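You operate a simulated robot arm through the tools that you are given. There is no shell and no other tool.

Carry out the task below with a simulated robot arm. There is one attempt and no reset: what you move stays moved.

Task
Put things in order on the top of the work table. At the end: the yellow remote is on the blue tray; the brown wooden brush stands where the white tub (marked "GREASE") stood; the white tub from the top of the work table is in the purple crate; the gold brass coupling stands where the brown wooden brush stood; the yellow pipe cap stands where the gold brass coupling stood; whatever was shut is shut again. Leave all else as you found it, and nothing knocked over. Set down upright: remote, white tub.
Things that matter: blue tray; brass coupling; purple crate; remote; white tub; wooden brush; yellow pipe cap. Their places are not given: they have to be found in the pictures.

The check looks at the end state, three seconds after you hand in, the way a careful person would. Anything else that was tipped, shoved, dropped, spilled or broken makes it a failure. Lids that push on must go on centred and level and be pressed home; caps that screw on are set level and turned clockwise until they are tight.

Robot
A 7-joint arm with a two-finger parallel gripper, fixed in place. Base frame: the origin is on the floor under the middle of its stand, x ahead of it, y to its left, z up; the work surface is at about z = 750. Units: mm, rad, N and s.
With the tool pointing down near the work surface it reaches from about 100 to 660 mm from the base axis. Its first joint turns from -1.152 to 1.152 rad. Payload 1.57 kg.
Tool frame: the origin (TCP) lies between the finger pads and is the grasp point; the fingertips stand 30 mm ahead of it; z points along the fingers, y is the line along which they close. Largest opening 80 mm; finger width 17, thickness 12; the body of the gripper, 40 by 82 mm, starts 80 mm behind the TCP.
Orientation is that of the tool frame in the base frame, as [roll, pitch, yaw] about the fixed x, y, z axes, in that order (R = Rz(yaw) Ry(pitch) Rx(roll)). With the fingers straight down and closing along the base's y, the tool's x points along the base's -x, its y along +y and its z along -z.

Tools
- The arm moves only by the tool servo_tool. Its argument "increments" is a list of rows, each a list of 6 numbers: the shift along the tool's x, y, z in mm, then the turn, a rotation vector about the tool's x, y, z in rad. In form: [[tx, ty, tz, rx, ry, rz], ...]. A call has 1 to 20 rows; each row shifts and turns the commanded pose from where the row before left it, along the tool's axes as they then stand. "claw" is the opening, from 0 (shut) to 1 (fully open), set as the call begins (left out, the last holds). A row lasts 0.2 s, in which the tool goes at most 50 mm and 0.15 rad; a call with a longer step from one row to the next is refused whole, and so is a gripper value outside its range. A pose out of reach is approached as far as the arm can. The call stops where the force on the tool passes 40 N (or 10 N more than at its start, if that is more) or the arm is blocked; 0.2 s more then pass. The fingers move at their own pace (about 72 mm/s each) and stop on an object; they squeeze with about 39 N. The grip force told is the motor's: it shows also when the fingers shut on nothing. Time passes only in rows, and 0.2 s behind the last, so rows that do not move let the fingers close. It gives the time, the measured TCP pose, the force on the tool (base axes), the opening and the grip force at its end, in the units of the frame above (readings bear some noise), with the torque about the TCP (base axes, N m) and any sound that the robot's microphone picked up.
- Cameras (640 x 400 px; columns grow to the right, rows downward): "scene" is fixed at [67.3, 451.8, 1411.8]; the picture's right is [-0.60, -0.80, 0.00], its down [-0.54, 0.40, -0.74] and it looks along [0.59, -0.44, -0.67] (base axes); focal length 316 px, centre (320, 200). "wrist" rides on the gripper at [72, -7, -122] in the tool frame; the picture's right is [0.09, 1.00, 0.00], its down [-0.84, 0.08, -0.54] and it looks along [-0.54, 0.05, 0.84] (tool axes); focal length 238 px, centre (320, 200).
- capture(camera): a new picture of that camera. No time passes.
- measure_at(camera, pixels): there is no depth. For up to 12 entries [column, row, z] of the newest picture of that camera ("zoom" is the newest enlarged one), the place [x, y] in the base frame at which the ray of that pixel passes the height z, good to about 2 mm. No time passes.
- close_up(camera, box): a new picture of the part [left, top, right, bottom] of that camera's present view, enlarged. No time passes.
- finish_job(): hands the job in; it is judged then, once.

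Unless the task says otherwise, let go and move clear before handing in.

The tools are called after "Call:" by a JSON object that holds its "method" and its "body". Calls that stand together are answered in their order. servo_tool: Moves the arm, as the interface text tells. Its arguments: {"type":"object","properties":{"increments":{"type":"array"},"claw":{"type":"number"}},"required":["increments"]} The other tools are called the same way: capture (camera) takes a picture; measure_at (camera, pixels) gives the place at which the rays of pixels pass given heights; close_up (camera, box) takes an enlarged picture of a part of a camera's view; finish_job () hands the job in.

At the start:

```text
time: 0.0
tcp_pos: [473.2, -22.4, 1037.3]
tool_rot: [-3.141, -0.001, -3.141]
force: [0.0, -0.4, 0.2]
ft_torque: [0.01, -0.01, 0.02]
opening: 79.9
grasp_force: 0.0
```

scene: 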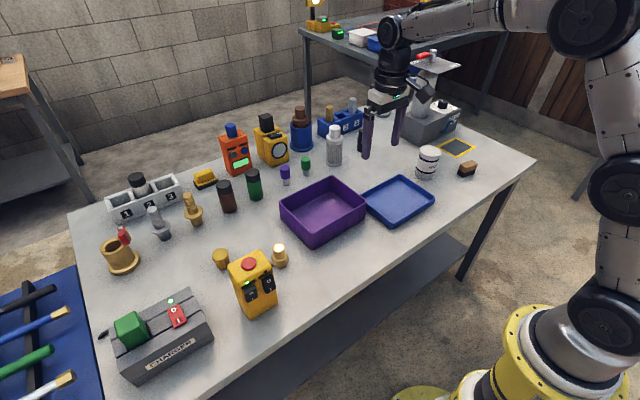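
wrist: 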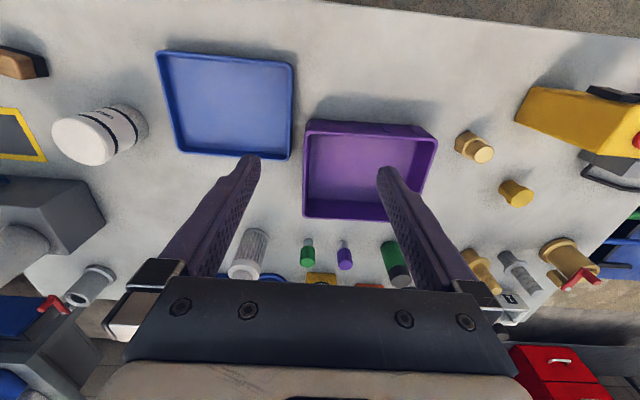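

The scene picture shows the tray near (398,200), the crate near (322,210), the tub near (428,162), the brush near (467,169), and brass pieces near (220,258) and (280,255). I'll enlarge these areas to identify each thing.

Call:
{"method": "close_up", "body": {"camera": "scene", "box": [380, 120, 500, 195]}}

Call:
{"method": "close_up", "body": {"camera": "scene", "box": [200, 225, 320, 300]}}

Call:
{"method": "close_up", "body": {"camera": "scene", "box": [90, 160, 218, 240]}}

Call:
{"method": "close_up", "body": {"camera": "scene", "box": [210, 90, 370, 190]}}

Call:
{"method": "close_up", "body": {"camera": "scene", "box": [80, 280, 240, 380]}}

```text
5.33 times, centred on (440, 158) of scene
```

zoom: 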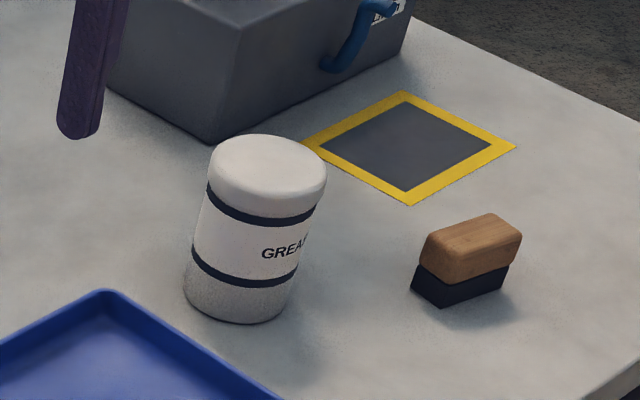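

```text
5.33 times, centred on (260, 262) of scene
```

zoom: 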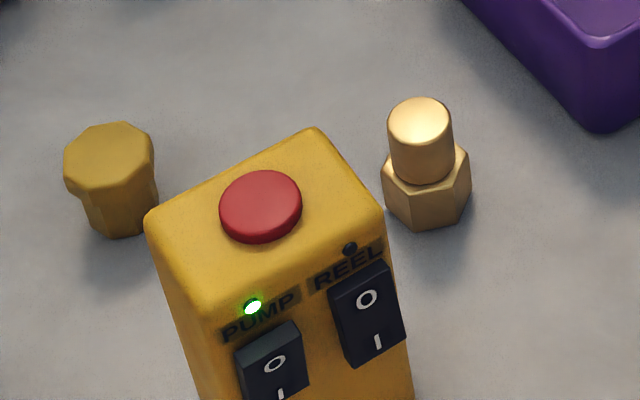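

```text
5.00 times, centred on (154, 200) of scene
```

zoom: 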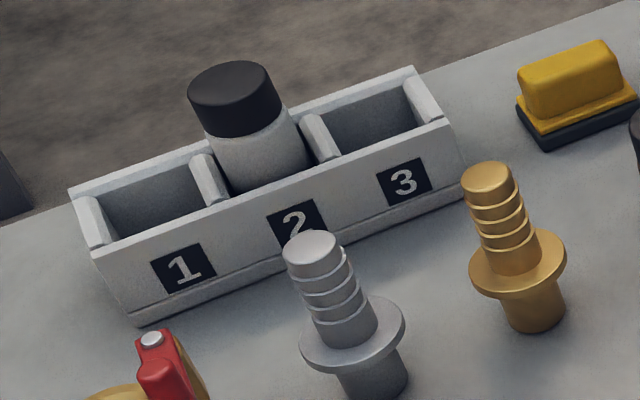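

```text
4.00 times, centred on (290, 140) of scene
```

zoom: 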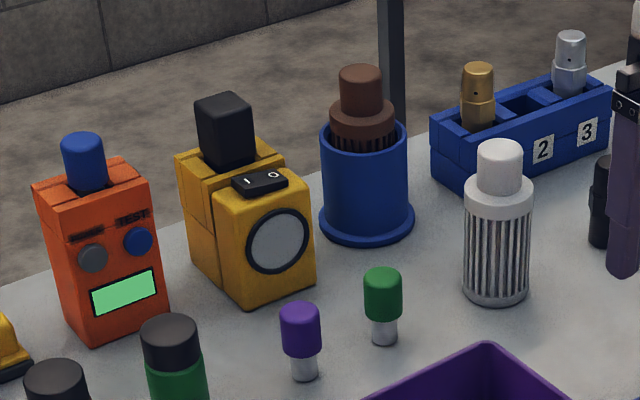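

```text
4.00 times, centred on (160, 330) of scene
```

zoom: 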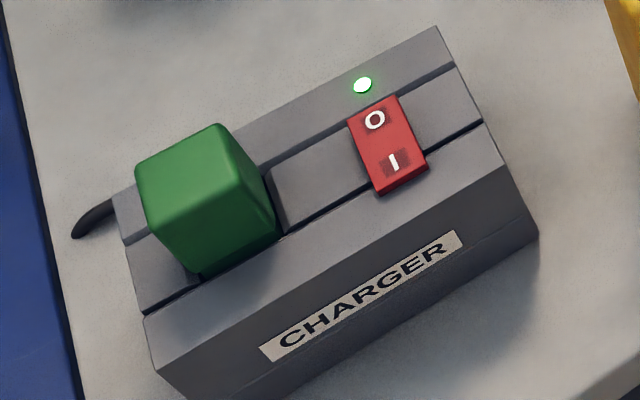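

The hex brass piece at (280,255), the octagonal yellow cap at (220,258), the brush at (467,169) and the GREASE tub at (428,162) are visible. The likely remote is the PUMP/REEL box at (253,285). I'll check sizes with rays and look at the far parts of the scene for other tubs and remotes.

Call:
{"method": "close_up", "body": {"camera": "scene", "box": [290, 0, 450, 100]}}

Call:
{"method": "close_up", "body": {"camera": "scene", "box": [215, 240, 295, 330]}}

Call:
{"method": "close_up", "body": {"camera": "scene", "box": [360, 40, 480, 150]}}

Call:
{"method": "measure_at", "body": {"camera": "scene", "pixels": [[246, 319, 750], [277, 303, 750], [220, 268, 750], [280, 267, 750], [426, 178, 750], [467, 176, 750], [398, 205, 750], [322, 225, 750], [70, 212, 750], [535, 160, 750]]}}

```text
4.00 times, centred on (370, 50) of scene
```

zoom: 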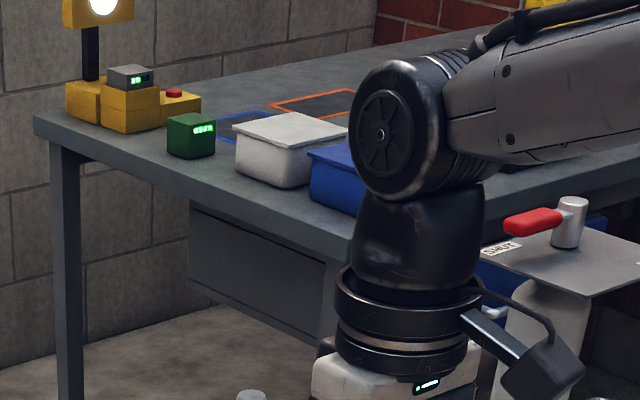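

```text
4.44 times, centred on (255, 285) of scene
```

zoom: 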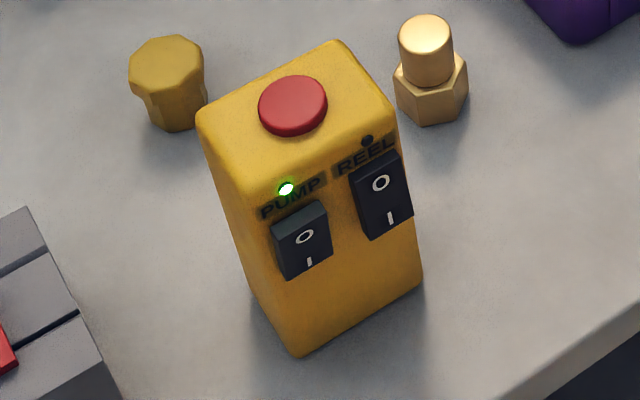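

```text
3.64 times, centred on (420, 95) of scene
```

zoom: 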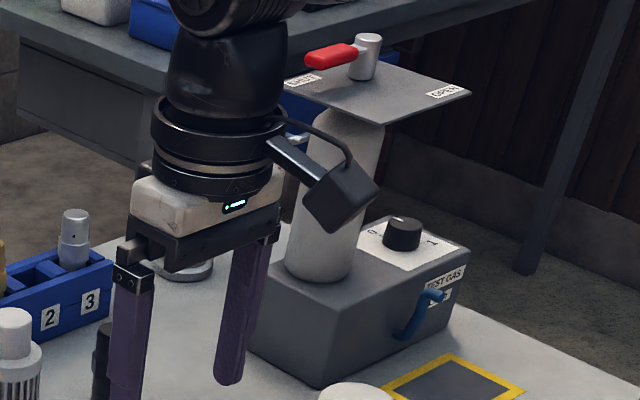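

```text
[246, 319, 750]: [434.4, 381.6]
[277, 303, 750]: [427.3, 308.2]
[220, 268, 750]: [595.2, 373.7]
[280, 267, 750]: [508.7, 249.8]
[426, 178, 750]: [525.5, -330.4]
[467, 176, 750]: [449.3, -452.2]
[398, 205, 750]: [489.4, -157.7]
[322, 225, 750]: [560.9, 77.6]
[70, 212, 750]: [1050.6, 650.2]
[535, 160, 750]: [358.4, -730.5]
```

The rays put the coupling near (509,250) and the cap near (595,374), which is around the edge of reach. I'll cross-check the positions using the wrist picture and more exact pixels.

Call:
{"method": "measure_at", "body": {"camera": "wrist", "pixels": [[484, 154, 750], [484, 154, 790], [518, 205, 750], [505, 185, 790], [467, 143, 750], [85, 142, 750], [135, 122, 750], [30, 62, 750], [225, 100, 755], [370, 170, 755]]}}

Call:
{"method": "close_up", "body": {"camera": "wrist", "box": [440, 70, 640, 210]}}

Call:
{"method": "close_up", "body": {"camera": "wrist", "box": [0, 20, 160, 180]}}

Call:
{"method": "close_up", "body": {"camera": "wrist", "box": [140, 30, 460, 230]}}

```text
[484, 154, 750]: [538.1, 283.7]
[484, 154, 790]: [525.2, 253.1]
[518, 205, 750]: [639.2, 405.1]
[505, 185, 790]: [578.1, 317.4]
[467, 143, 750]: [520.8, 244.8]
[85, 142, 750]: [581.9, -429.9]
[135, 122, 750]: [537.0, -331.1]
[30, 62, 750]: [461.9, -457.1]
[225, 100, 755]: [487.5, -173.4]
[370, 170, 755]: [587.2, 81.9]
```

```text
2.86 times, centred on (540, 140) of wrist
```

zoom: 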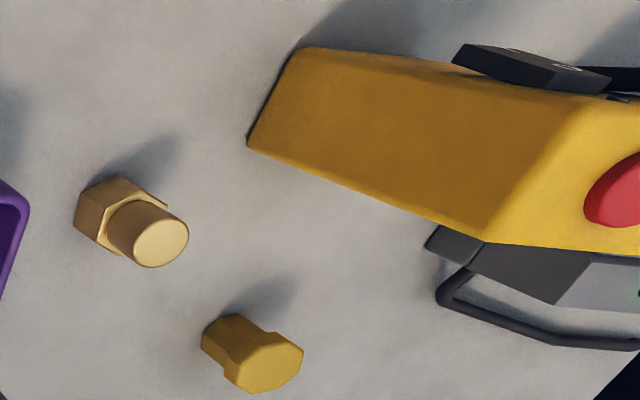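

```text
2.50 times, centred on (80, 100) of wrist
```

zoom: 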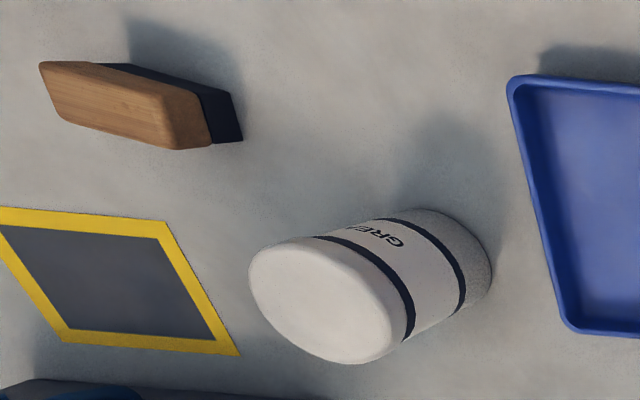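

```text
2.00 times, centred on (300, 130) of wrist
```

zoom: 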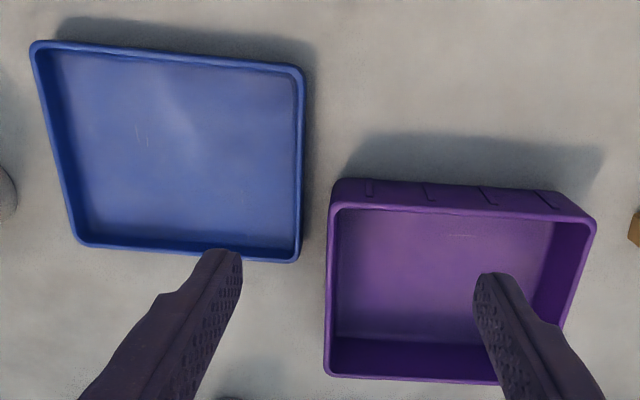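

The wrist picture agrees: coupling near (515,245), cap near (600,360). Next I'll move the arm high up and leftward, to look at the remote, cap and coupling from above.

Call:
{"method": "servo_tool", "body": {"increments": [[18, 38, 0, 0, 0, 0], [18, 38, 0, 0, 0, 0], [18, 38, 0, 0, 0, 0], [18, 38, 0, 0, 0, 0], [18, 38, 0, 0, 0, 0], [18, 38, 0, 0, 0, 0], [18, 38, 0, 0, 0, 0], [0, 0, 0, 0, 0, 0]], "claw": 1}}

Call:
{"method": "capture", "body": {"camera": "wrist"}}

Call:
{"method": "capture", "body": {"camera": "scene"}}

```text
time: 1.8
tcp_pos: [347.3, 245.9, 1038.3]
tool_rot: [-3.141, 0.001, 3.14]
force: [0.6, 0.3, 0.2]
ft_torque: [0.0, 0.0, 0.04]
opening: 80.0
grasp_force: 0.1
```

```text
taken
```

wrist: 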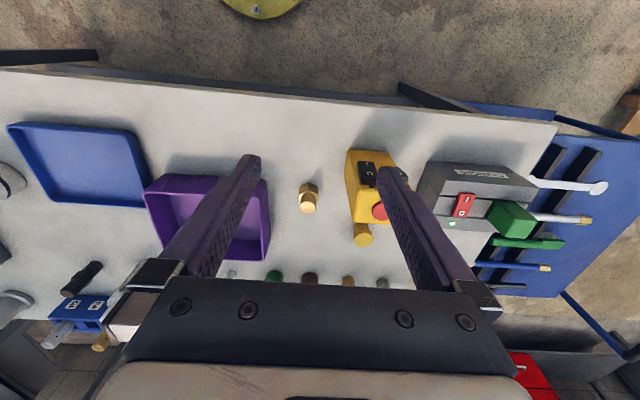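

```text
taken
```

scene: 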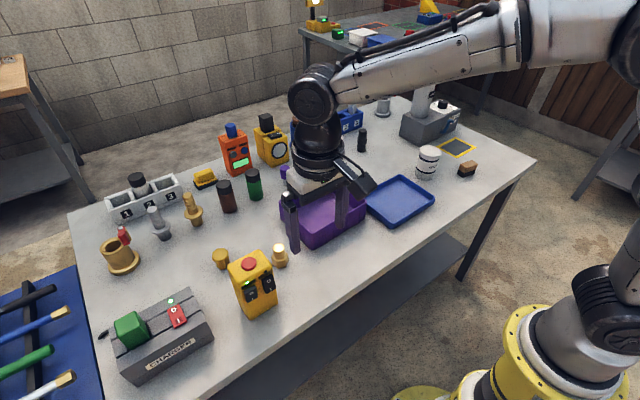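

The gripper now hangs above the coupling area, and the remote is at (370,180) in the wrist picture. I'll enlarge it and measure the remote, cap, and coupling.

Call:
{"method": "close_up", "body": {"camera": "wrist", "box": [280, 130, 440, 260]}}

Call:
{"method": "measure_at", "body": {"camera": "wrist", "pixels": [[308, 185, 750], [362, 226, 750], [348, 150, 750], [386, 150, 750], [309, 208, 800], [363, 240, 800]]}}

```text
3.08 times, centred on (360, 195) of wrist
```

zoom: 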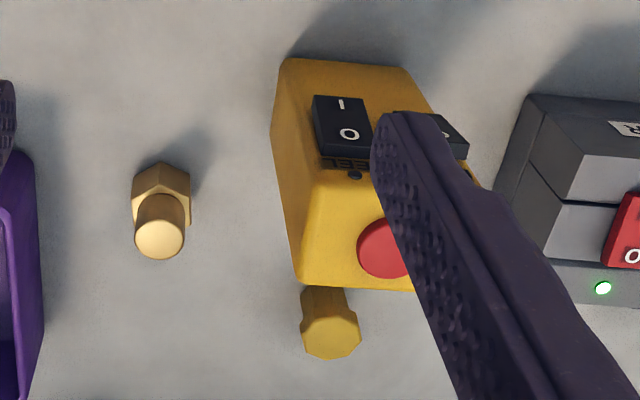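

```text
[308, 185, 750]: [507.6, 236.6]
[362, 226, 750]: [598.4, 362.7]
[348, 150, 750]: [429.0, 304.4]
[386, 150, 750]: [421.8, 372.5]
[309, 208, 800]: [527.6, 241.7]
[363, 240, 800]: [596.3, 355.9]
```

The finger hides part of the remote, so I'll shift toward y = 340 and pull back, to see it between the fingers.

Call:
{"method": "servo_tool", "body": {"increments": [[10, 32, 0, 0, 0, 0], [10, 32, 0, 0, 0, 0], [10, 32, 0, 0, 0, 0], [0, 0, 0, 0, 0, 0]]}}

Call:
{"method": "capture", "body": {"camera": "wrist"}}

Call:
{"method": "close_up", "body": {"camera": "wrist", "box": [250, 120, 410, 220]}}

```text
time: 2.8
tcp_pos: [320.0, 339.2, 1035.2]
tool_rot: [3.141, 0.001, 3.142]
force: [0.1, -1.1, -0.3]
ft_torque: [0.01, 0.01, -0.01]
opening: 79.9
grasp_force: 0.1
```

```text
taken
```

wrist: 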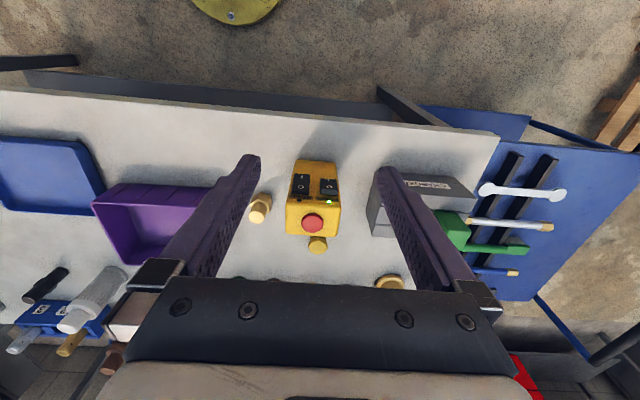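

```text
4.00 times, centred on (330, 170) of wrist
```

zoom: 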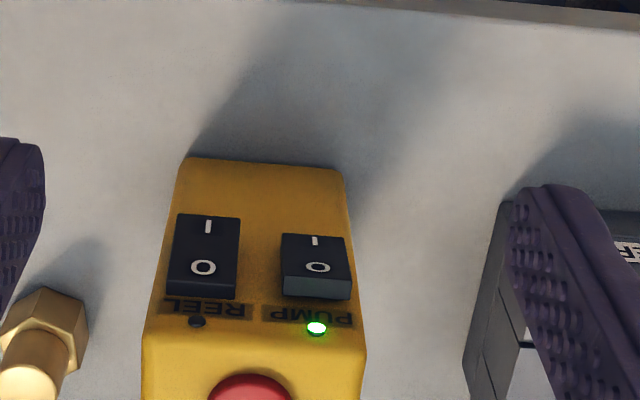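

The front base edge of the remote runs from zoom (185,160) to (340,170). I'll take a zoom of the whole remote, to measure the base and top corners.

Call:
{"method": "close_up", "body": {"camera": "wrist", "box": [266, 155, 362, 260]}}

Call:
{"method": "close_up", "body": {"camera": "scene", "box": [205, 240, 301, 325]}}

```text
3.81 times, centred on (314, 208) of wrist
```

zoom: 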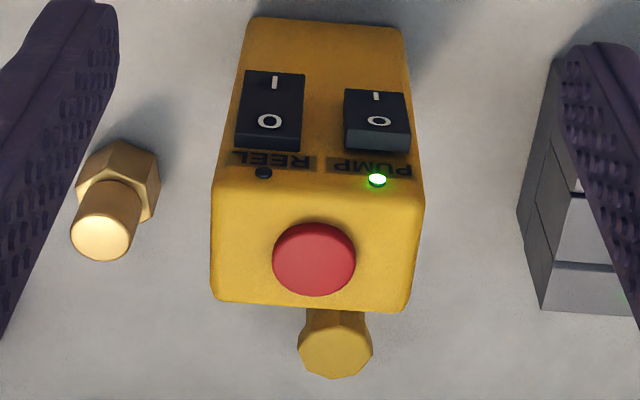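

```text
4.71 times, centred on (253, 282) of scene
```

zoom: 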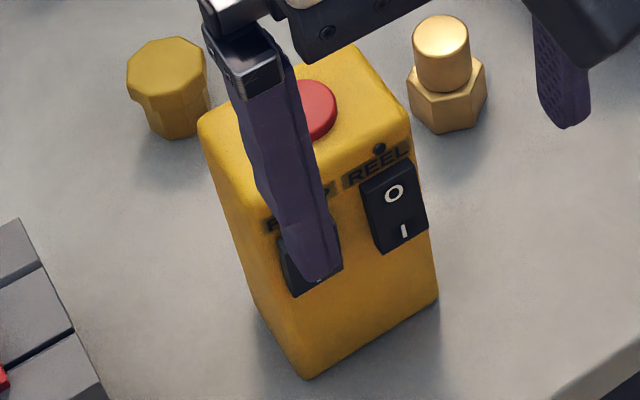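

I'll measure the base corners at z = 750 and try several heights for the top front corner (REEL side) from both cameras, to find the remote's height.

Call:
{"method": "measure_at", "body": {"camera": "zoom", "pixels": [[307, 378, 750], [437, 298, 750], [408, 118, 850], [408, 118, 870], [408, 118, 890], [408, 118, 910], [350, 45, 870], [350, 45, 890], [200, 120, 870], [200, 120, 890]]}}

Call:
{"method": "measure_at", "body": {"camera": "wrist", "pixels": [[296.1, 160.2, 750], [335, 162.3, 750], [285.9, 203, 850], [285.9, 203, 870], [285.9, 203, 890], [285.9, 203, 910], [285.4, 232.4, 870], [285.4, 232.4, 890], [336.3, 236.4, 870], [336.3, 236.4, 890], [341.3, 206.7, 870], [341.3, 206.7, 890]]}}

```text
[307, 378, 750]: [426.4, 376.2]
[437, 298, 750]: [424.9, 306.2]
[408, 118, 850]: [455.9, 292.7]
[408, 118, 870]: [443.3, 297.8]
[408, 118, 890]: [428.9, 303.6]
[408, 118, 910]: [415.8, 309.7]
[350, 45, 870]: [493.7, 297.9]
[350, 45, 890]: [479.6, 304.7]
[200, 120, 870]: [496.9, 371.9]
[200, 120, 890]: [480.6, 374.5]
```

```text
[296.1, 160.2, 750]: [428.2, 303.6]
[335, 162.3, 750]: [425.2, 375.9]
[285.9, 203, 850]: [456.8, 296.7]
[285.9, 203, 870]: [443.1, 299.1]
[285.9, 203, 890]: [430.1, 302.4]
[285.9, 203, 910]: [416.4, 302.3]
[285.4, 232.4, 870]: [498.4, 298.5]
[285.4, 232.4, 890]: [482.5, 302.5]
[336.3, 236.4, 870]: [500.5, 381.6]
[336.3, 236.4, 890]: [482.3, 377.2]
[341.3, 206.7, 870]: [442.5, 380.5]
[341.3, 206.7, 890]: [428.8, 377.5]
```

Both cameras agree: the remote spans x 427–482 and y 304–376, with its top near z = 890, square to the base axes. I'll go above its middle (454,340) with the claw open and check the alignment.

Call:
{"method": "servo_tool", "body": {"increments": [[-33.5, 0.5, 0, 0, 0, 0], [-33.5, 0, 0, 0, 0, 0], [-33.5, 0, 0, 0, 0, 0], [-33.5, 0, 0, 0, 0, 0], [0, 0, 40, 0, 0, 0], [0, 0, 35, 0, 0, 0], [0, 0, 0, 0, 0, 0]], "claw": 1}}

Call:
{"method": "capture", "body": {"camera": "wrist"}}

Call:
{"method": "close_up", "body": {"camera": "scene", "box": [200, 180, 328, 330]}}

```text
time: 4.4
tcp_pos: [450.7, 340.0, 959.8]
tool_rot: [-3.141, -0.001, -3.141]
force: [-1.0, -0.7, 0.1]
ft_torque: [-0.01, -0.03, 0.04]
opening: 80.3
grasp_force: 0.0
```

```text
taken
```

wrist: 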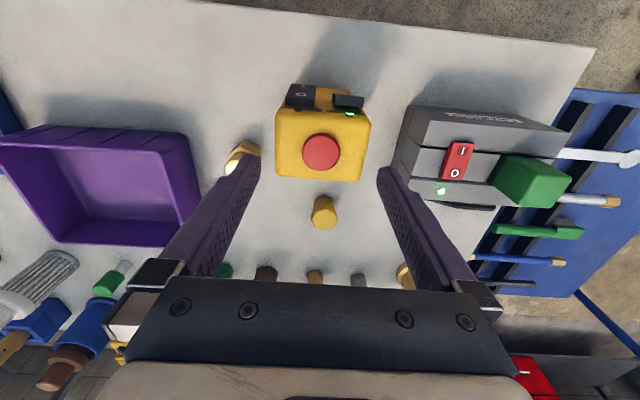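

```text
2.67 times, centred on (264, 255) of scene
```

zoom: 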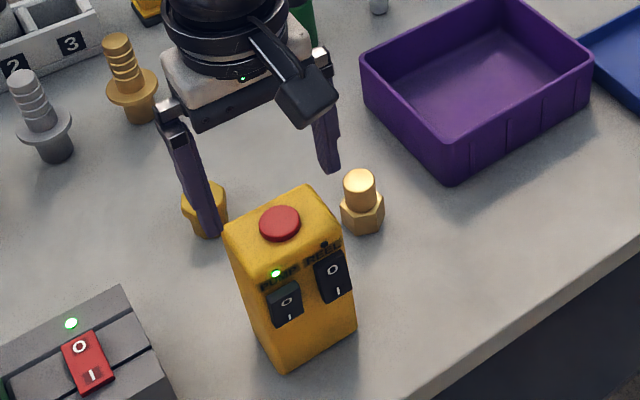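

The button shows at (321,153), which is where the point under the TCP should appear, so the alignment is good. I'll measure the top edges once more from this closer view.

Call:
{"method": "close_up", "body": {"camera": "wrist", "box": [240, 70, 400, 190]}}

Call:
{"method": "measure_at", "body": {"camera": "wrist", "pixels": [[277, 145, 890], [369, 145, 890], [276, 174, 890], [361, 181, 890], [277, 110, 890], [371, 124, 890], [321, 153, 900]]}}

```text
3.33 times, centred on (320, 130) of wrist
```

zoom: 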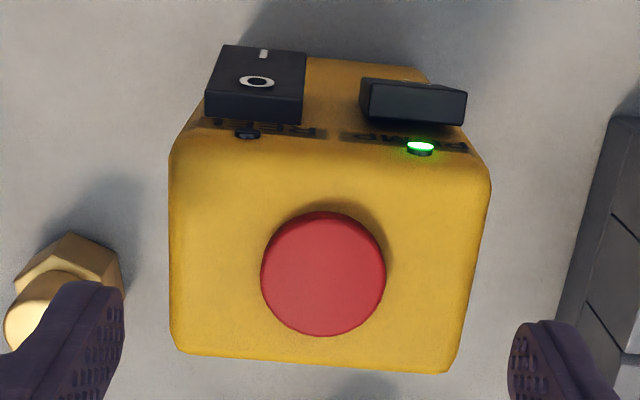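

```text
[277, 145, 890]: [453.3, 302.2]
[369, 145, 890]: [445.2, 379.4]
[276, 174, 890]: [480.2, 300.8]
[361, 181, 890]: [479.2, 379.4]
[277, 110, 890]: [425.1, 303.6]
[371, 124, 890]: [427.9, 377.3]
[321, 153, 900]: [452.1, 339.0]
```

The remote's middle is near (453.5,340.4), and its width of 72–76 mm fits between the open fingers. I'll shift 3 mm in x and descend slowly to TCP z ≈ 845.

Call:
{"method": "servo_tool", "body": {"increments": [[-3, 0.4, 10, 0, 0, 0], [0, 0, 10, 0, 0, 0], [0, 0, 10, 0, 0, 0], [0, 0, 6, 0, 0, 0], [0, 0, 6, 0, 0, 0], [0, 0, 6, 0, 0, 0], [0, 0, 6, 0, 0, 0], [0, 0, 6, 0, 0, 0], [0, 0, 8, 0, 0, 0], [0, 0, 8, 0, 0, 0], [0, 0, 8, 0, 0, 0], [0, 0, 8, 0, 0, 0], [0, 0, 8, 0, 0, 0], [0, 0, 8, 0, 0, 0], [0, 0, 0, 0, 0, 0]]}}

Call:
{"method": "capture", "body": {"camera": "wrist"}}

Call:
{"method": "close_up", "body": {"camera": "scene", "box": [200, 180, 328, 330]}}

```text
time: 7.6
tcp_pos: [453.9, 341.2, 854.5]
tool_rot: [3.14, 0.001, -3.14]
force: [0.5, 0.0, 1.2]
ft_torque: [-0.02, -0.01, 0.0]
opening: 80.1
grasp_force: 0.0
```

```text
taken
```

wrist: 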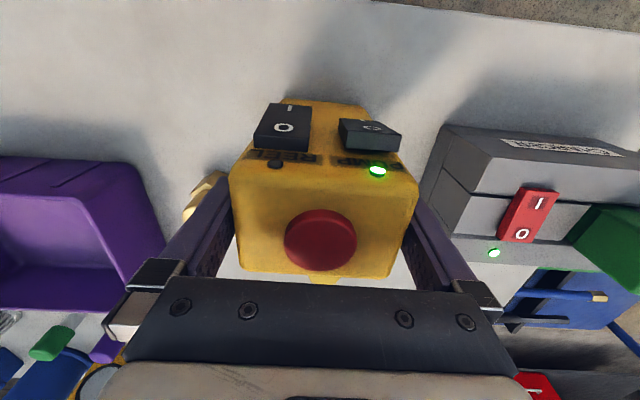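

```text
2.67 times, centred on (264, 255) of scene
```

zoom: 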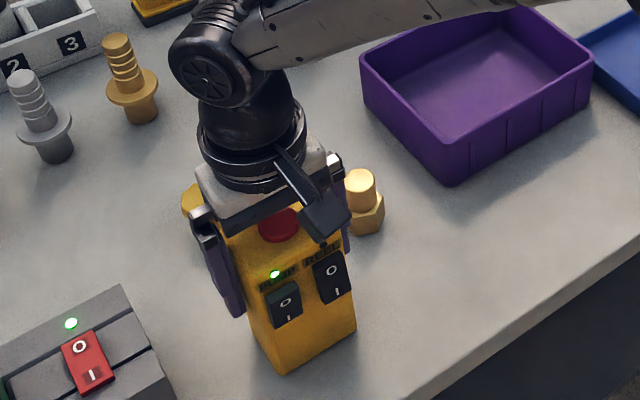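

The fingers straddle the remote cleanly, clear of the button and switches. I'll lower 8 mm more and close.

Call:
{"method": "servo_tool", "body": {"increments": [[0, 0, 4, 0, 0, 0], [0, 0, 4, 0, 0, 0], [0, 0, 0, 0, 0, 0]]}}

Call:
{"method": "servo_tool", "body": {"increments": [[0, 0, 0, 0, 0, 0], [0, 0, 0, 0, 0, 0], [0, 0, 0, 0, 0, 0]], "claw": 0}}

```text
time: 8.4
tcp_pos: [454.5, 340.8, 846.2]
tool_rot: [-3.14, -0.001, 3.141]
force: [0.6, 0.7, -0.3]
ft_torque: [0.0, -0.03, -0.02]
opening: 79.7
grasp_force: 0.1
```

```text
time: 9.2
tcp_pos: [454.6, 341.0, 846.1]
tool_rot: [-3.141, 0.001, 3.142]
force: [0.6, -0.1, -0.3]
ft_torque: [0.05, -0.07, 0.02]
opening: 75.8
grasp_force: 38.8
```

The fingers stopped at 75.8 mm with 38.8 N, so the remote is held. I'll lift it 110 mm straight up.

Call:
{"method": "servo_tool", "body": {"increments": [[0, 0, -5, 0, 0, 0], [0, 0, -10, 0, 0, 0], [0, 0, -15, 0, 0, 0], [0, 0, -20, 0, 0, 0], [0, 0, -20, 0, 0, 0], [0, 0, -20, 0, 0, 0], [0, 0, -20, 0, 0, 0], [0, 0, 0, 0, 0, 0]]}}

Call:
{"method": "capture", "body": {"camera": "scene"}}

Call:
{"method": "capture", "body": {"camera": "wrist"}}

```text
time: 11.0
tcp_pos: [454.0, 339.9, 956.9]
tool_rot: [-3.141, -0.001, -3.139]
force: [0.1, -0.7, -3.2]
ft_torque: [0.01, -0.04, 0.01]
opening: 75.8
grasp_force: 38.5
```

```text
taken
```

scene: 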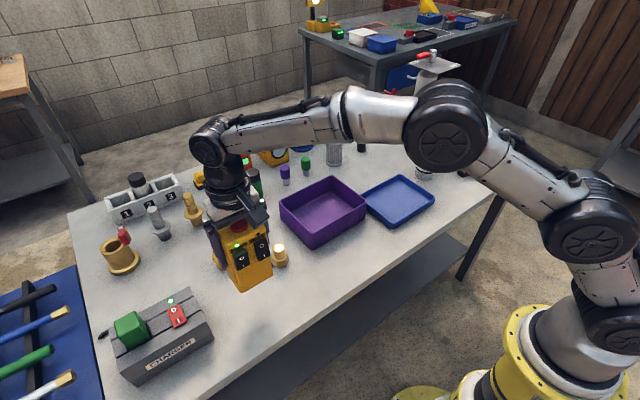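

```text
taken
```

wrist: 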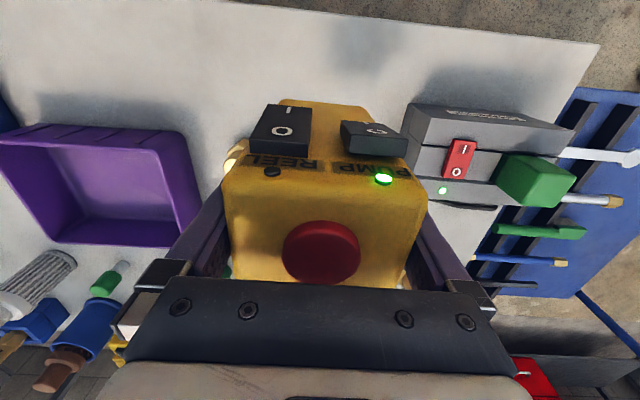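

The remote is up and level. I'll measure the tray and crate corners from the scene close-ups before carrying it over.

Call:
{"method": "close_up", "body": {"camera": "scene", "box": [270, 165, 446, 255]}}

```text
3.64 times, centred on (358, 210) of scene
```

zoom: 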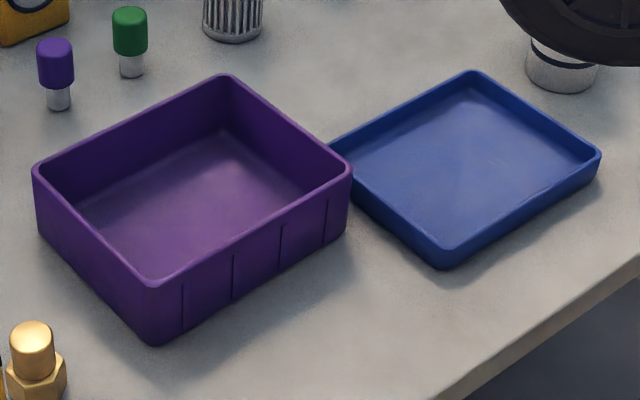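

Call:
{"method": "measure_at", "body": {"camera": "zoom", "pixels": [[445, 269, 750], [599, 172, 750], [446, 246, 755], [577, 158, 755], [472, 82, 755], [348, 165, 755], [157, 345, 750], [41, 231, 750], [348, 229, 750], [153, 285, 820], [35, 166, 820], [350, 170, 820]]}}

Call:
{"method": "measure_at", "body": {"camera": "zoom", "pixels": [[225, 75, 820], [80, 207, 755], [228, 126, 755], [313, 196, 755], [153, 285, 810], [35, 166, 810], [350, 170, 810], [153, 285, 800], [602, 150, 775], [472, 70, 775], [443, 248, 775], [330, 150, 775]]}}

```text
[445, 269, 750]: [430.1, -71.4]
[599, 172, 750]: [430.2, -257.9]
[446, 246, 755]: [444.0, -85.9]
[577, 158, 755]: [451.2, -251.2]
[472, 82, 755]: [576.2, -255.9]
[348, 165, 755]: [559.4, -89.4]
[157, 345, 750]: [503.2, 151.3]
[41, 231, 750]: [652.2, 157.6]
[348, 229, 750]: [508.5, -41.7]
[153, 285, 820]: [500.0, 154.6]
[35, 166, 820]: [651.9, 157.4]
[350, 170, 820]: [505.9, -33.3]
```

```text
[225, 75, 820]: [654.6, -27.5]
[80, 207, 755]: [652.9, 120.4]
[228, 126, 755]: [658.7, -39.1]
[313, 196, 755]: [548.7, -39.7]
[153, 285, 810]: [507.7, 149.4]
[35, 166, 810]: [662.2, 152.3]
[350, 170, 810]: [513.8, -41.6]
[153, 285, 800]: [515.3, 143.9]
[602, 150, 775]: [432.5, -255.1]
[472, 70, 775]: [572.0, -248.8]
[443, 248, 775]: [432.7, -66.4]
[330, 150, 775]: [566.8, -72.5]
```

The tray spans roughly x 430–576 and y −257 to −71, so its middle is near (503,−164). The crate spans x 501–653 and y −38 to 155, with its rim near z 818. I'll carry the remote over at a safe height, with its bottom near z 876.

Call:
{"method": "servo_tool", "body": {"increments": [[0, -5, -8, 0, 0, 0], [0, -15, -7, 0, 0, 0], [-2, -25, 0, 0, 0, 0], [-4, -36, 0, 0, 0, 0], [-4, -36, 0, 0, 0, 0], [-4, -36, 0, 0, 0, 0], [-4, -36, 0, 0, 0, 0], [-4, -36, 0, 0, 0, 0], [-4, -36, 0, 0, 0, 0], [-4, -36, 0, 0, 0, 0], [-4, -36, 0, 0, 0, 0], [-4, -36, 0, 0, 0, 0], [-4, -36, 0, 0, 0, 0], [-4, -36, 0, 0, 0, 0], [-3, -33, 0, 0, 0, 0], [0, -20, 0, 0, 0, 0], [0, -10, 0, 0, 0, 0], [0, 0, 0, 0, 0, 0]]}}

Call:
{"method": "capture", "body": {"camera": "scene"}}

Call:
{"method": "capture", "body": {"camera": "wrist"}}

```text
time: 14.8
tcp_pos: [503.8, -163.2, 972.5]
tool_rot: [3.141, 0.0, 3.141]
force: [0.0, 0.0, -3.7]
ft_torque: [0.02, 0.0, 0.01]
opening: 75.7
grasp_force: 38.7
```

```text
taken
```

scene: 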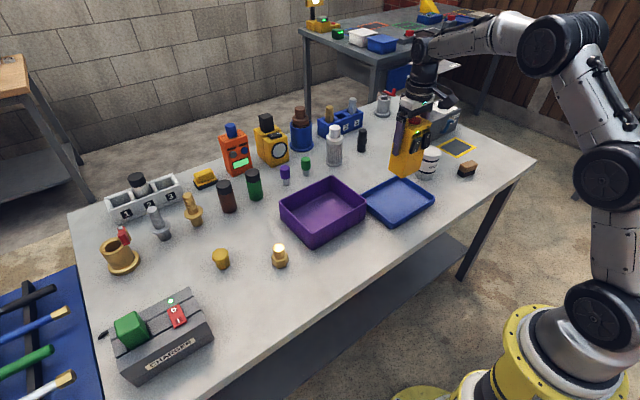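

```text
taken
```

wrist: 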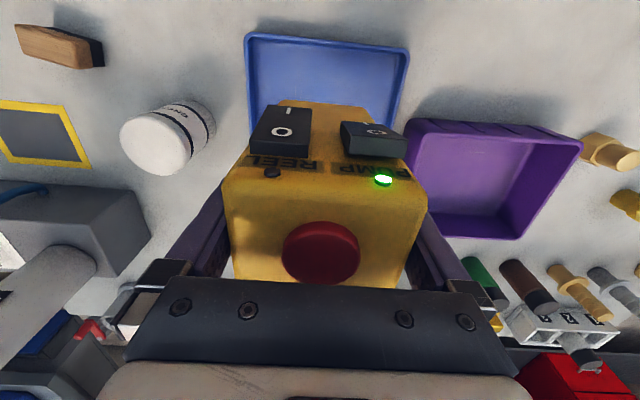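

The remote hangs over the tray and is level. I'll descend to a few mm above the tray floor.

Call:
{"method": "servo_tool", "body": {"increments": [[0, 0, 10, 0, 0, 0], [0, 0, 20, 0, 0, 0], [0, 0, 20, 0, 0, 0], [0, 0, 20, 0, 0, 0], [0, 0, 20, 0, 0, 0], [0, 0, 12, 0, 0, 0], [0, 0, 6, 0, 0, 0], [0, 0, 0, 0, 0, 0]]}}

Call:
{"method": "capture", "body": {"camera": "wrist"}}

Call:
{"method": "close_up", "body": {"camera": "scene", "box": [350, 100, 478, 230]}}

```text
time: 16.6
tcp_pos: [503.1, -162.7, 864.5]
tool_rot: [3.141, 0.001, -3.141]
force: [0.1, 0.1, -2.7]
ft_torque: [-0.02, -0.03, 0.0]
opening: 76.0
grasp_force: 38.9
```

```text
taken
```

wrist: 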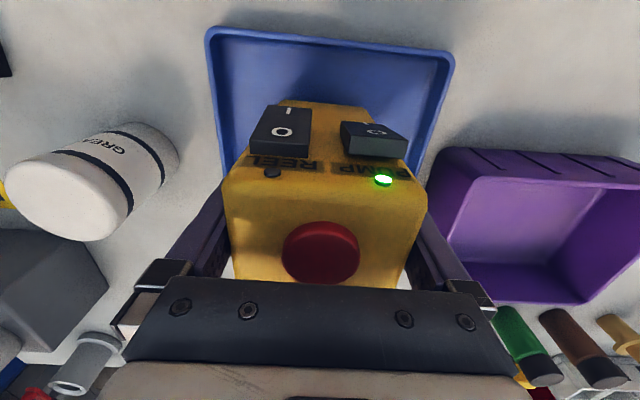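

```text
3.08 times, centred on (414, 165) of scene
```

zoom: 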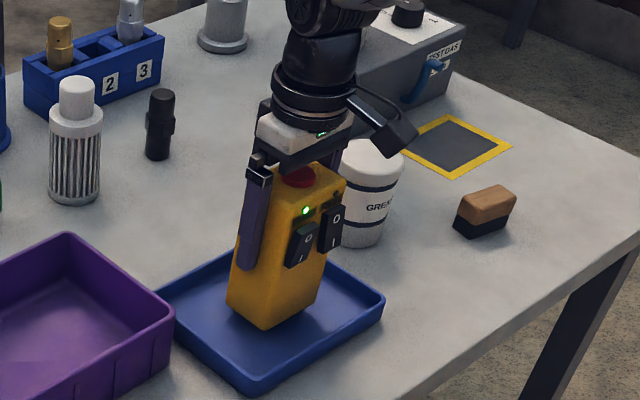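

The remote sits within the tray outline. I'll go down in small steps until I feel the floor.

Call:
{"method": "servo_tool", "body": {"increments": [[0, 0, 2, 0, 0, 0], [0, 0, 2, 0, 0, 0], [0, 0, 2, 0, 0, 0], [0, 0, 1.5, 0, 0, 0], [0, 0, 0, 0, 0, 0]]}}

Call:
{"method": "servo_tool", "body": {"increments": [[0, 0, 1, 0, 0, 0], [0, 0, 1, 0, 0, 0], [0, 0, 1, 0, 0, 0], [0, 0, 0, 0, 0, 0]]}}

```text
time: 17.8
tcp_pos: [504.2, -162.6, 855.7]
tool_rot: [-3.141, -0.001, 3.141]
force: [0.5, -0.1, -3.2]
ft_torque: [0.0, -0.04, -0.02]
opening: 75.7
grasp_force: 39.7
```

```text
time: 18.8
tcp_pos: [502.5, -163.6, 852.6]
tool_rot: [-3.141, 0.0, 3.141]
force: [-0.1, 0.2, -2.9]
ft_torque: [-0.01, -0.04, -0.03]
opening: 75.8
grasp_force: 38.4
```

No contact yet at z = 852.6, as the force is still about −3 N. I'll continue in 1 mm steps.

Call:
{"method": "servo_tool", "body": {"increments": [[0, 0, 1, 0, 0, 0], [0, 0, 1, 0, 0, 0], [0, 0, 0, 0, 0, 0]]}}

Call:
{"method": "servo_tool", "body": {"increments": [[0, 0, 1, 0, 0, 0], [0, 0, 0, 0, 0, 0]]}}

Call:
{"method": "servo_tool", "body": {"increments": [[0, 0, 1, 0, 0, 0], [0, 0, 0, 0, 0, 0]]}}

```text
time: 19.6
tcp_pos: [502.8, -163.5, 852.1]
tool_rot: [3.141, 0.001, 3.141]
force: [-1.0, -0.4, 5.4]
ft_torque: [0.09, 0.37, 0.0]
opening: 75.9
grasp_force: 39.5
```

```text
time: 20.2
tcp_pos: [503.9, -163.3, 851.0]
tool_rot: [-3.142, 0.002, -3.141]
force: [-4.0, 2.9, 17.0]
ft_torque: [0.36, 0.93, -0.03]
opening: 75.8
grasp_force: 39.3
```

```text
time: 20.8
tcp_pos: [503.9, -163.1, 851.7]
tool_rot: [-3.14, 0.005, -3.141]
force: [-7.2, 3.4, 28.1]
ft_torque: [0.6, 0.32, 0.08]
opening: 75.9
grasp_force: 38.8
```

The force rose to 28 N, so the remote is on the tray floor. I'll ease up 2 mm and then release.

Call:
{"method": "servo_tool", "body": {"increments": [[0, 0, -1, 0, 0, 0], [0, 0, -1, 0, 0, 0], [0, 0, 0, 0, 0, 0]]}}

Call:
{"method": "servo_tool", "body": {"increments": [[0, 0, 0, 0, 0, 0], [0, 0, 0, 0, 0, 0], [0, 0, 0, 0, 0, 0]], "claw": 1}}

```text
time: 21.6
tcp_pos: [504.4, -163.1, 851.7]
tool_rot: [-3.14, 0.006, 3.141]
force: [3.1, -1.0, 14.6]
ft_torque: [0.12, -0.73, 0.0]
opening: 76.0
grasp_force: 38.8
```

```text
time: 22.4
tcp_pos: [503.4, -162.6, 851.1]
tool_rot: [-3.141, -0.001, 3.14]
force: [-0.8, -0.3, 0.9]
ft_torque: [0.04, 0.01, 0.03]
opening: 80.2
grasp_force: 0.0
```

The claw is open at 80 mm and the force is near zero. I'll rise straight up, slowly at first.

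Call:
{"method": "servo_tool", "body": {"increments": [[0, 0, -4, 0, 0, 0], [0, 0, -6, 0, 0, 0], [0, 0, -8, 0, 0, 0], [0, 0, -10, 0, 0, 0], [0, 0, -10, 0, 0, 0], [0, 0, -10, 0, 0, 0], [0, 0, -10, 0, 0, 0], [0, 0, -15, 0, 0, 0], [0, 0, -20, 0, 0, 0], [0, 0, -30, 0, 0, 0], [0, 0, -30, 0, 0, 0], [0, 0, 0, 0, 0, 0]]}}

Call:
{"method": "capture", "body": {"camera": "scene"}}

Call:
{"method": "capture", "body": {"camera": "wrist"}}

```text
time: 25.0
tcp_pos: [500.9, -163.4, 1003.1]
tool_rot: [3.141, 0.001, -3.141]
force: [0.9, -0.7, -0.7]
ft_torque: [-0.01, 0.02, 0.01]
opening: 79.5
grasp_force: 0.0
```

```text
taken
```

scene: 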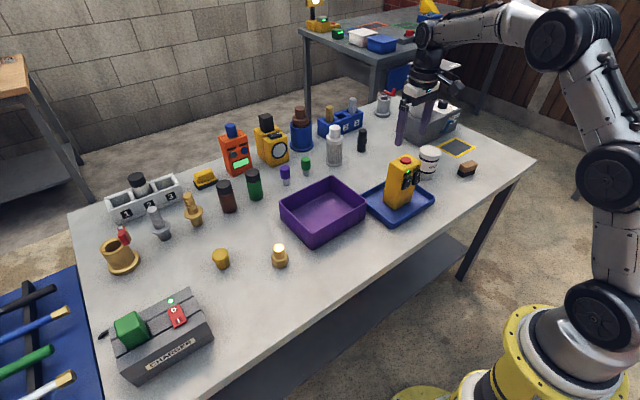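

```text
taken
```

wrist: 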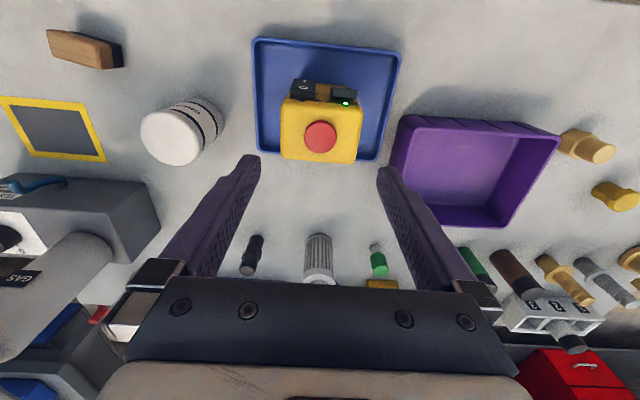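

The remote stands on the tray. Now I'll move over toward the tub for a closer view, keeping high.

Call:
{"method": "servo_tool", "body": {"increments": [[12, -28, 0, 0, 0, 0], [14, -28, 0, 0, 0, 0], [14, -28, 0, 0, 0, 0], [14, -28, 0, 0, 0, 0], [14, -28, 0, 0, 0, 0], [12, -28, 0, 0, 0, 0], [0, 0, 0, 0, 0, 0]]}}

Call:
{"method": "capture", "body": {"camera": "wrist"}}

Call:
{"method": "close_up", "body": {"camera": "wrist", "box": [220, 80, 420, 205]}}

Call:
{"method": "close_up", "body": {"camera": "scene", "box": [380, 90, 508, 190]}}

```text
time: 26.6
tcp_pos: [422.3, -330.3, 1001.6]
tool_rot: [3.141, -0.001, -3.141]
force: [-0.1, 1.1, 0.7]
ft_torque: [-0.02, 0.0, 0.0]
opening: 80.0
grasp_force: 0.0
```

```text
taken
```

wrist: 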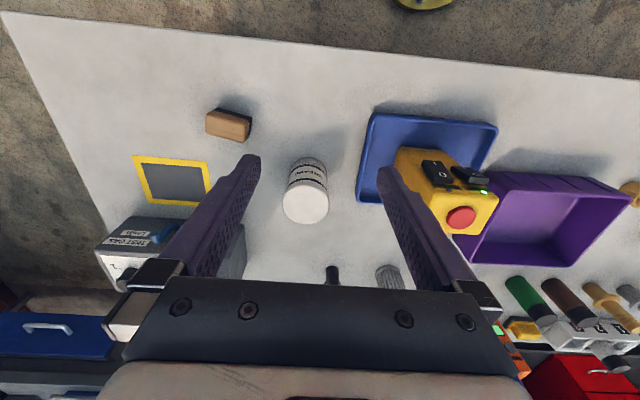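

```text
3.20 times, centred on (320, 142) of wrist
```

zoom: 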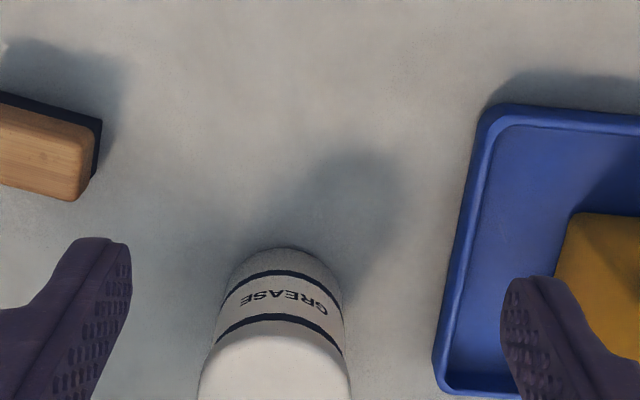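

```text
4.00 times, centred on (444, 140) of scene
```

zoom: 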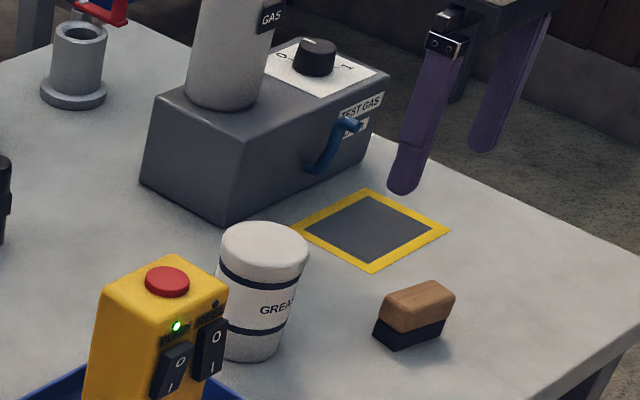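

The tub stands free at (306,190) in the wrist picture. I'll measure its base front edge and its top disc at trial heights.

Call:
{"method": "close_up", "body": {"camera": "wrist", "box": [250, 140, 370, 235]}}

```text
4.21 times, centred on (310, 188) of wrist
```

zoom: 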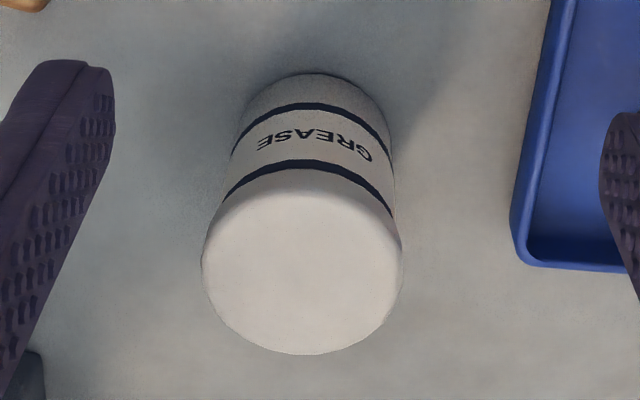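

Call:
{"method": "measure_at", "body": {"camera": "zoom", "pixels": [[314, 73, 750], [242, 120, 750], [389, 135, 750], [202, 265, 840], [401, 262, 840], [297, 355, 840], [202, 265, 850], [401, 262, 850], [297, 355, 850], [202, 265, 830], [401, 262, 830], [297, 355, 830]]}}

Call:
{"method": "close_up", "body": {"camera": "scene", "box": [400, 140, 496, 190]}}

```text
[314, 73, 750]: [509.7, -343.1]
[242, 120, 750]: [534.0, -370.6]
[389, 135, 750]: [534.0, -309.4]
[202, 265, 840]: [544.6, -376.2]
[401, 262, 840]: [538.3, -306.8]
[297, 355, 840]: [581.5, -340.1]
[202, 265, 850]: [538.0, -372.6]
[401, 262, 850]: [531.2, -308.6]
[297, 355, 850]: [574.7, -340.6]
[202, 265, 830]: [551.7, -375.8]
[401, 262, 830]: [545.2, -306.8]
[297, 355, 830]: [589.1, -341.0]
```

```text
6.67 times, centred on (448, 165) of scene
```

zoom: 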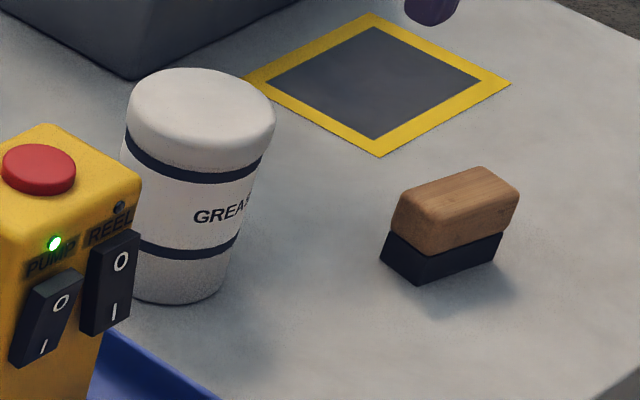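

The tub's middle works out near (541,−340.5), with its top near z 850 and a width of about 66 mm. The gas cylinder with its valve plate stands close behind, so I'll check where it is before approaching.

Call:
{"method": "capture", "body": {"camera": "scene"}}

Call:
{"method": "close_up", "body": {"camera": "scene", "box": [370, 30, 498, 150]}}

Call:
{"method": "close_up", "body": {"camera": "wrist", "box": [0, 140, 260, 320]}}

```text
taken
```

scene: 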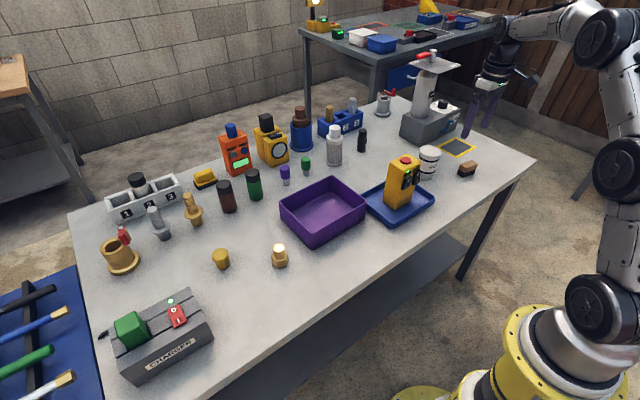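

```text
3.33 times, centred on (434, 90) of scene
```

zoom: 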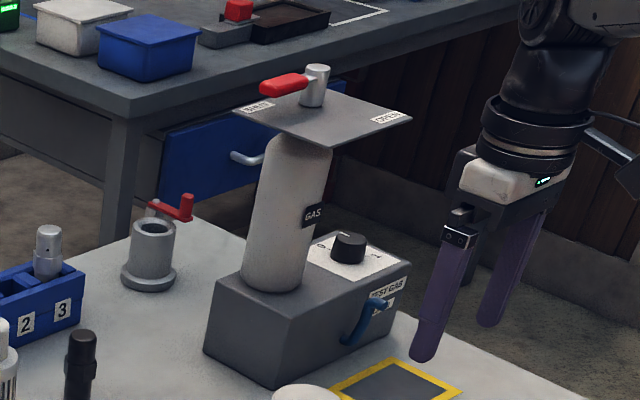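

```text
2.22 times, centred on (130, 230) of wrist
```

zoom: 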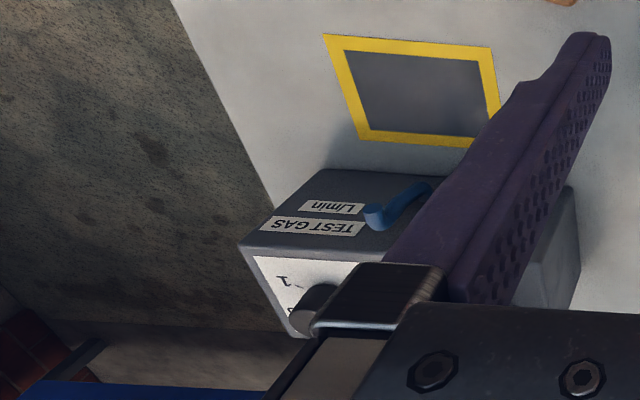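

Call:
{"method": "measure_at", "body": {"camera": "scene", "pixels": [[419.9, 145.9, 750], [419.9, 130, 810], [419.9, 130, 800], [419.6, 114, 810], [435.5, 74.4, 950], [435.5, 74.4, 1000], [461.3, 65.4, 950], [461.3, 65.4, 1000], [408.5, 63.6, 950], [408.5, 63.6, 1000], [427, 75, 950], [427, 75, 1000]]}}

```text
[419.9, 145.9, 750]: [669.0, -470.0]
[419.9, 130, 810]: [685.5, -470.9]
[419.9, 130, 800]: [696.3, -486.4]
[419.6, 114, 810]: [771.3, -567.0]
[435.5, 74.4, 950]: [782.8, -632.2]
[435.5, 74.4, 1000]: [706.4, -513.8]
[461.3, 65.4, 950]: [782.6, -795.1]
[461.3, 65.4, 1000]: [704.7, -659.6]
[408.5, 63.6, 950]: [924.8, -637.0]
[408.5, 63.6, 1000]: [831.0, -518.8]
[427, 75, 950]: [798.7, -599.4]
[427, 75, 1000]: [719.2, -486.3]
```

The gas box corner is at (669,−470) and its plate is farther off, well clear of the tub. I'll move above the tub at (541,−340.5) and check.

Call:
{"method": "servo_tool", "body": {"increments": [[-20, -2, 5, 0, 0, 0], [-25, -2, 10, 0, 0, 0], [-25, -2, 10, 0, 0, 0], [-25, -2, 10, 0, 0, 0], [-24, -2, 10, 0, 0, 0], [0, 0, 10, 0, 0, 0], [0, 0, 0, 0, 0, 0]]}}

Call:
{"method": "capture", "body": {"camera": "wrist"}}

Call:
{"method": "capture", "body": {"camera": "scene"}}

```text
time: 28.2
tcp_pos: [542.5, -344.6, 949.6]
tool_rot: [3.141, 0.0, -3.141]
force: [-0.4, 1.0, -0.2]
ft_torque: [0.05, 0.0, 0.03]
opening: 80.0
grasp_force: 0.0
```

```text
taken
```

wrist: 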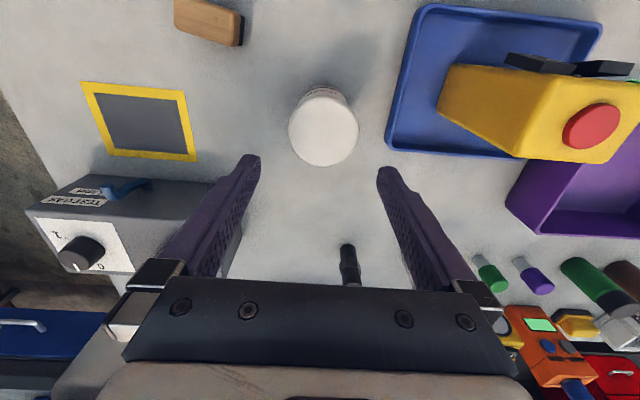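

```text
taken
```

scene: 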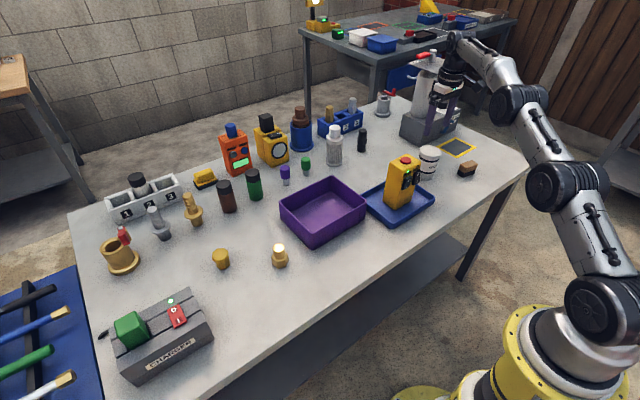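

The tub's disc is centred near (323,131) in the wrist picture, close to the expected (320,138). I'll zoom in to correct the offset.

Call:
{"method": "close_up", "body": {"camera": "wrist", "box": [260, 70, 388, 180]}}

```text
3.64 times, centred on (324, 125) of wrist
```

zoom: 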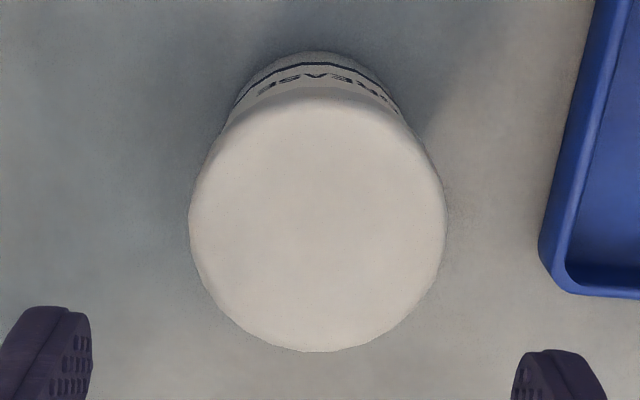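

Call:
{"method": "measure_at", "body": {"camera": "zoom", "pixels": [[188, 225, 848], [447, 220, 848], [314, 352, 848], [322, 92, 848], [314, 352, 840], [322, 92, 840], [318, 51, 750], [188, 225, 840], [447, 220, 840]]}}

```text
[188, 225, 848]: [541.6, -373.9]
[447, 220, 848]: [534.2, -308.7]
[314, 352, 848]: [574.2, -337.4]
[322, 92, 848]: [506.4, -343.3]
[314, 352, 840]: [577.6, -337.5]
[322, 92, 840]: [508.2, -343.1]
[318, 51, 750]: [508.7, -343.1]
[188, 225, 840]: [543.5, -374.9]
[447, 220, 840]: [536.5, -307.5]
```

The tub's middle measures (540.3,−341). I'll let the arm settle to get a clean pose reading.

Call:
{"method": "servo_tool", "body": {"increments": [[0, 0, 0, 0, 0, 0], [0, 0, 0, 0, 0, 0]]}}

Call:
{"method": "servo_tool", "body": {"increments": [[0, 0, 0, 0, 0, 0]]}}

```text
time: 28.8
tcp_pos: [542.4, -342.2, 949.4]
tool_rot: [3.141, 0.003, -3.141]
force: [0.3, 0.3, -0.8]
ft_torque: [0.04, -0.01, 0.01]
opening: 80.0
grasp_force: 0.1
```

```text
time: 29.2
tcp_pos: [542.2, -342.8, 948.2]
tool_rot: [-3.141, 0.001, -3.141]
force: [0.0, -1.0, -0.4]
ft_torque: [-0.01, -0.03, -0.03]
opening: 80.1
grasp_force: 0.1
```

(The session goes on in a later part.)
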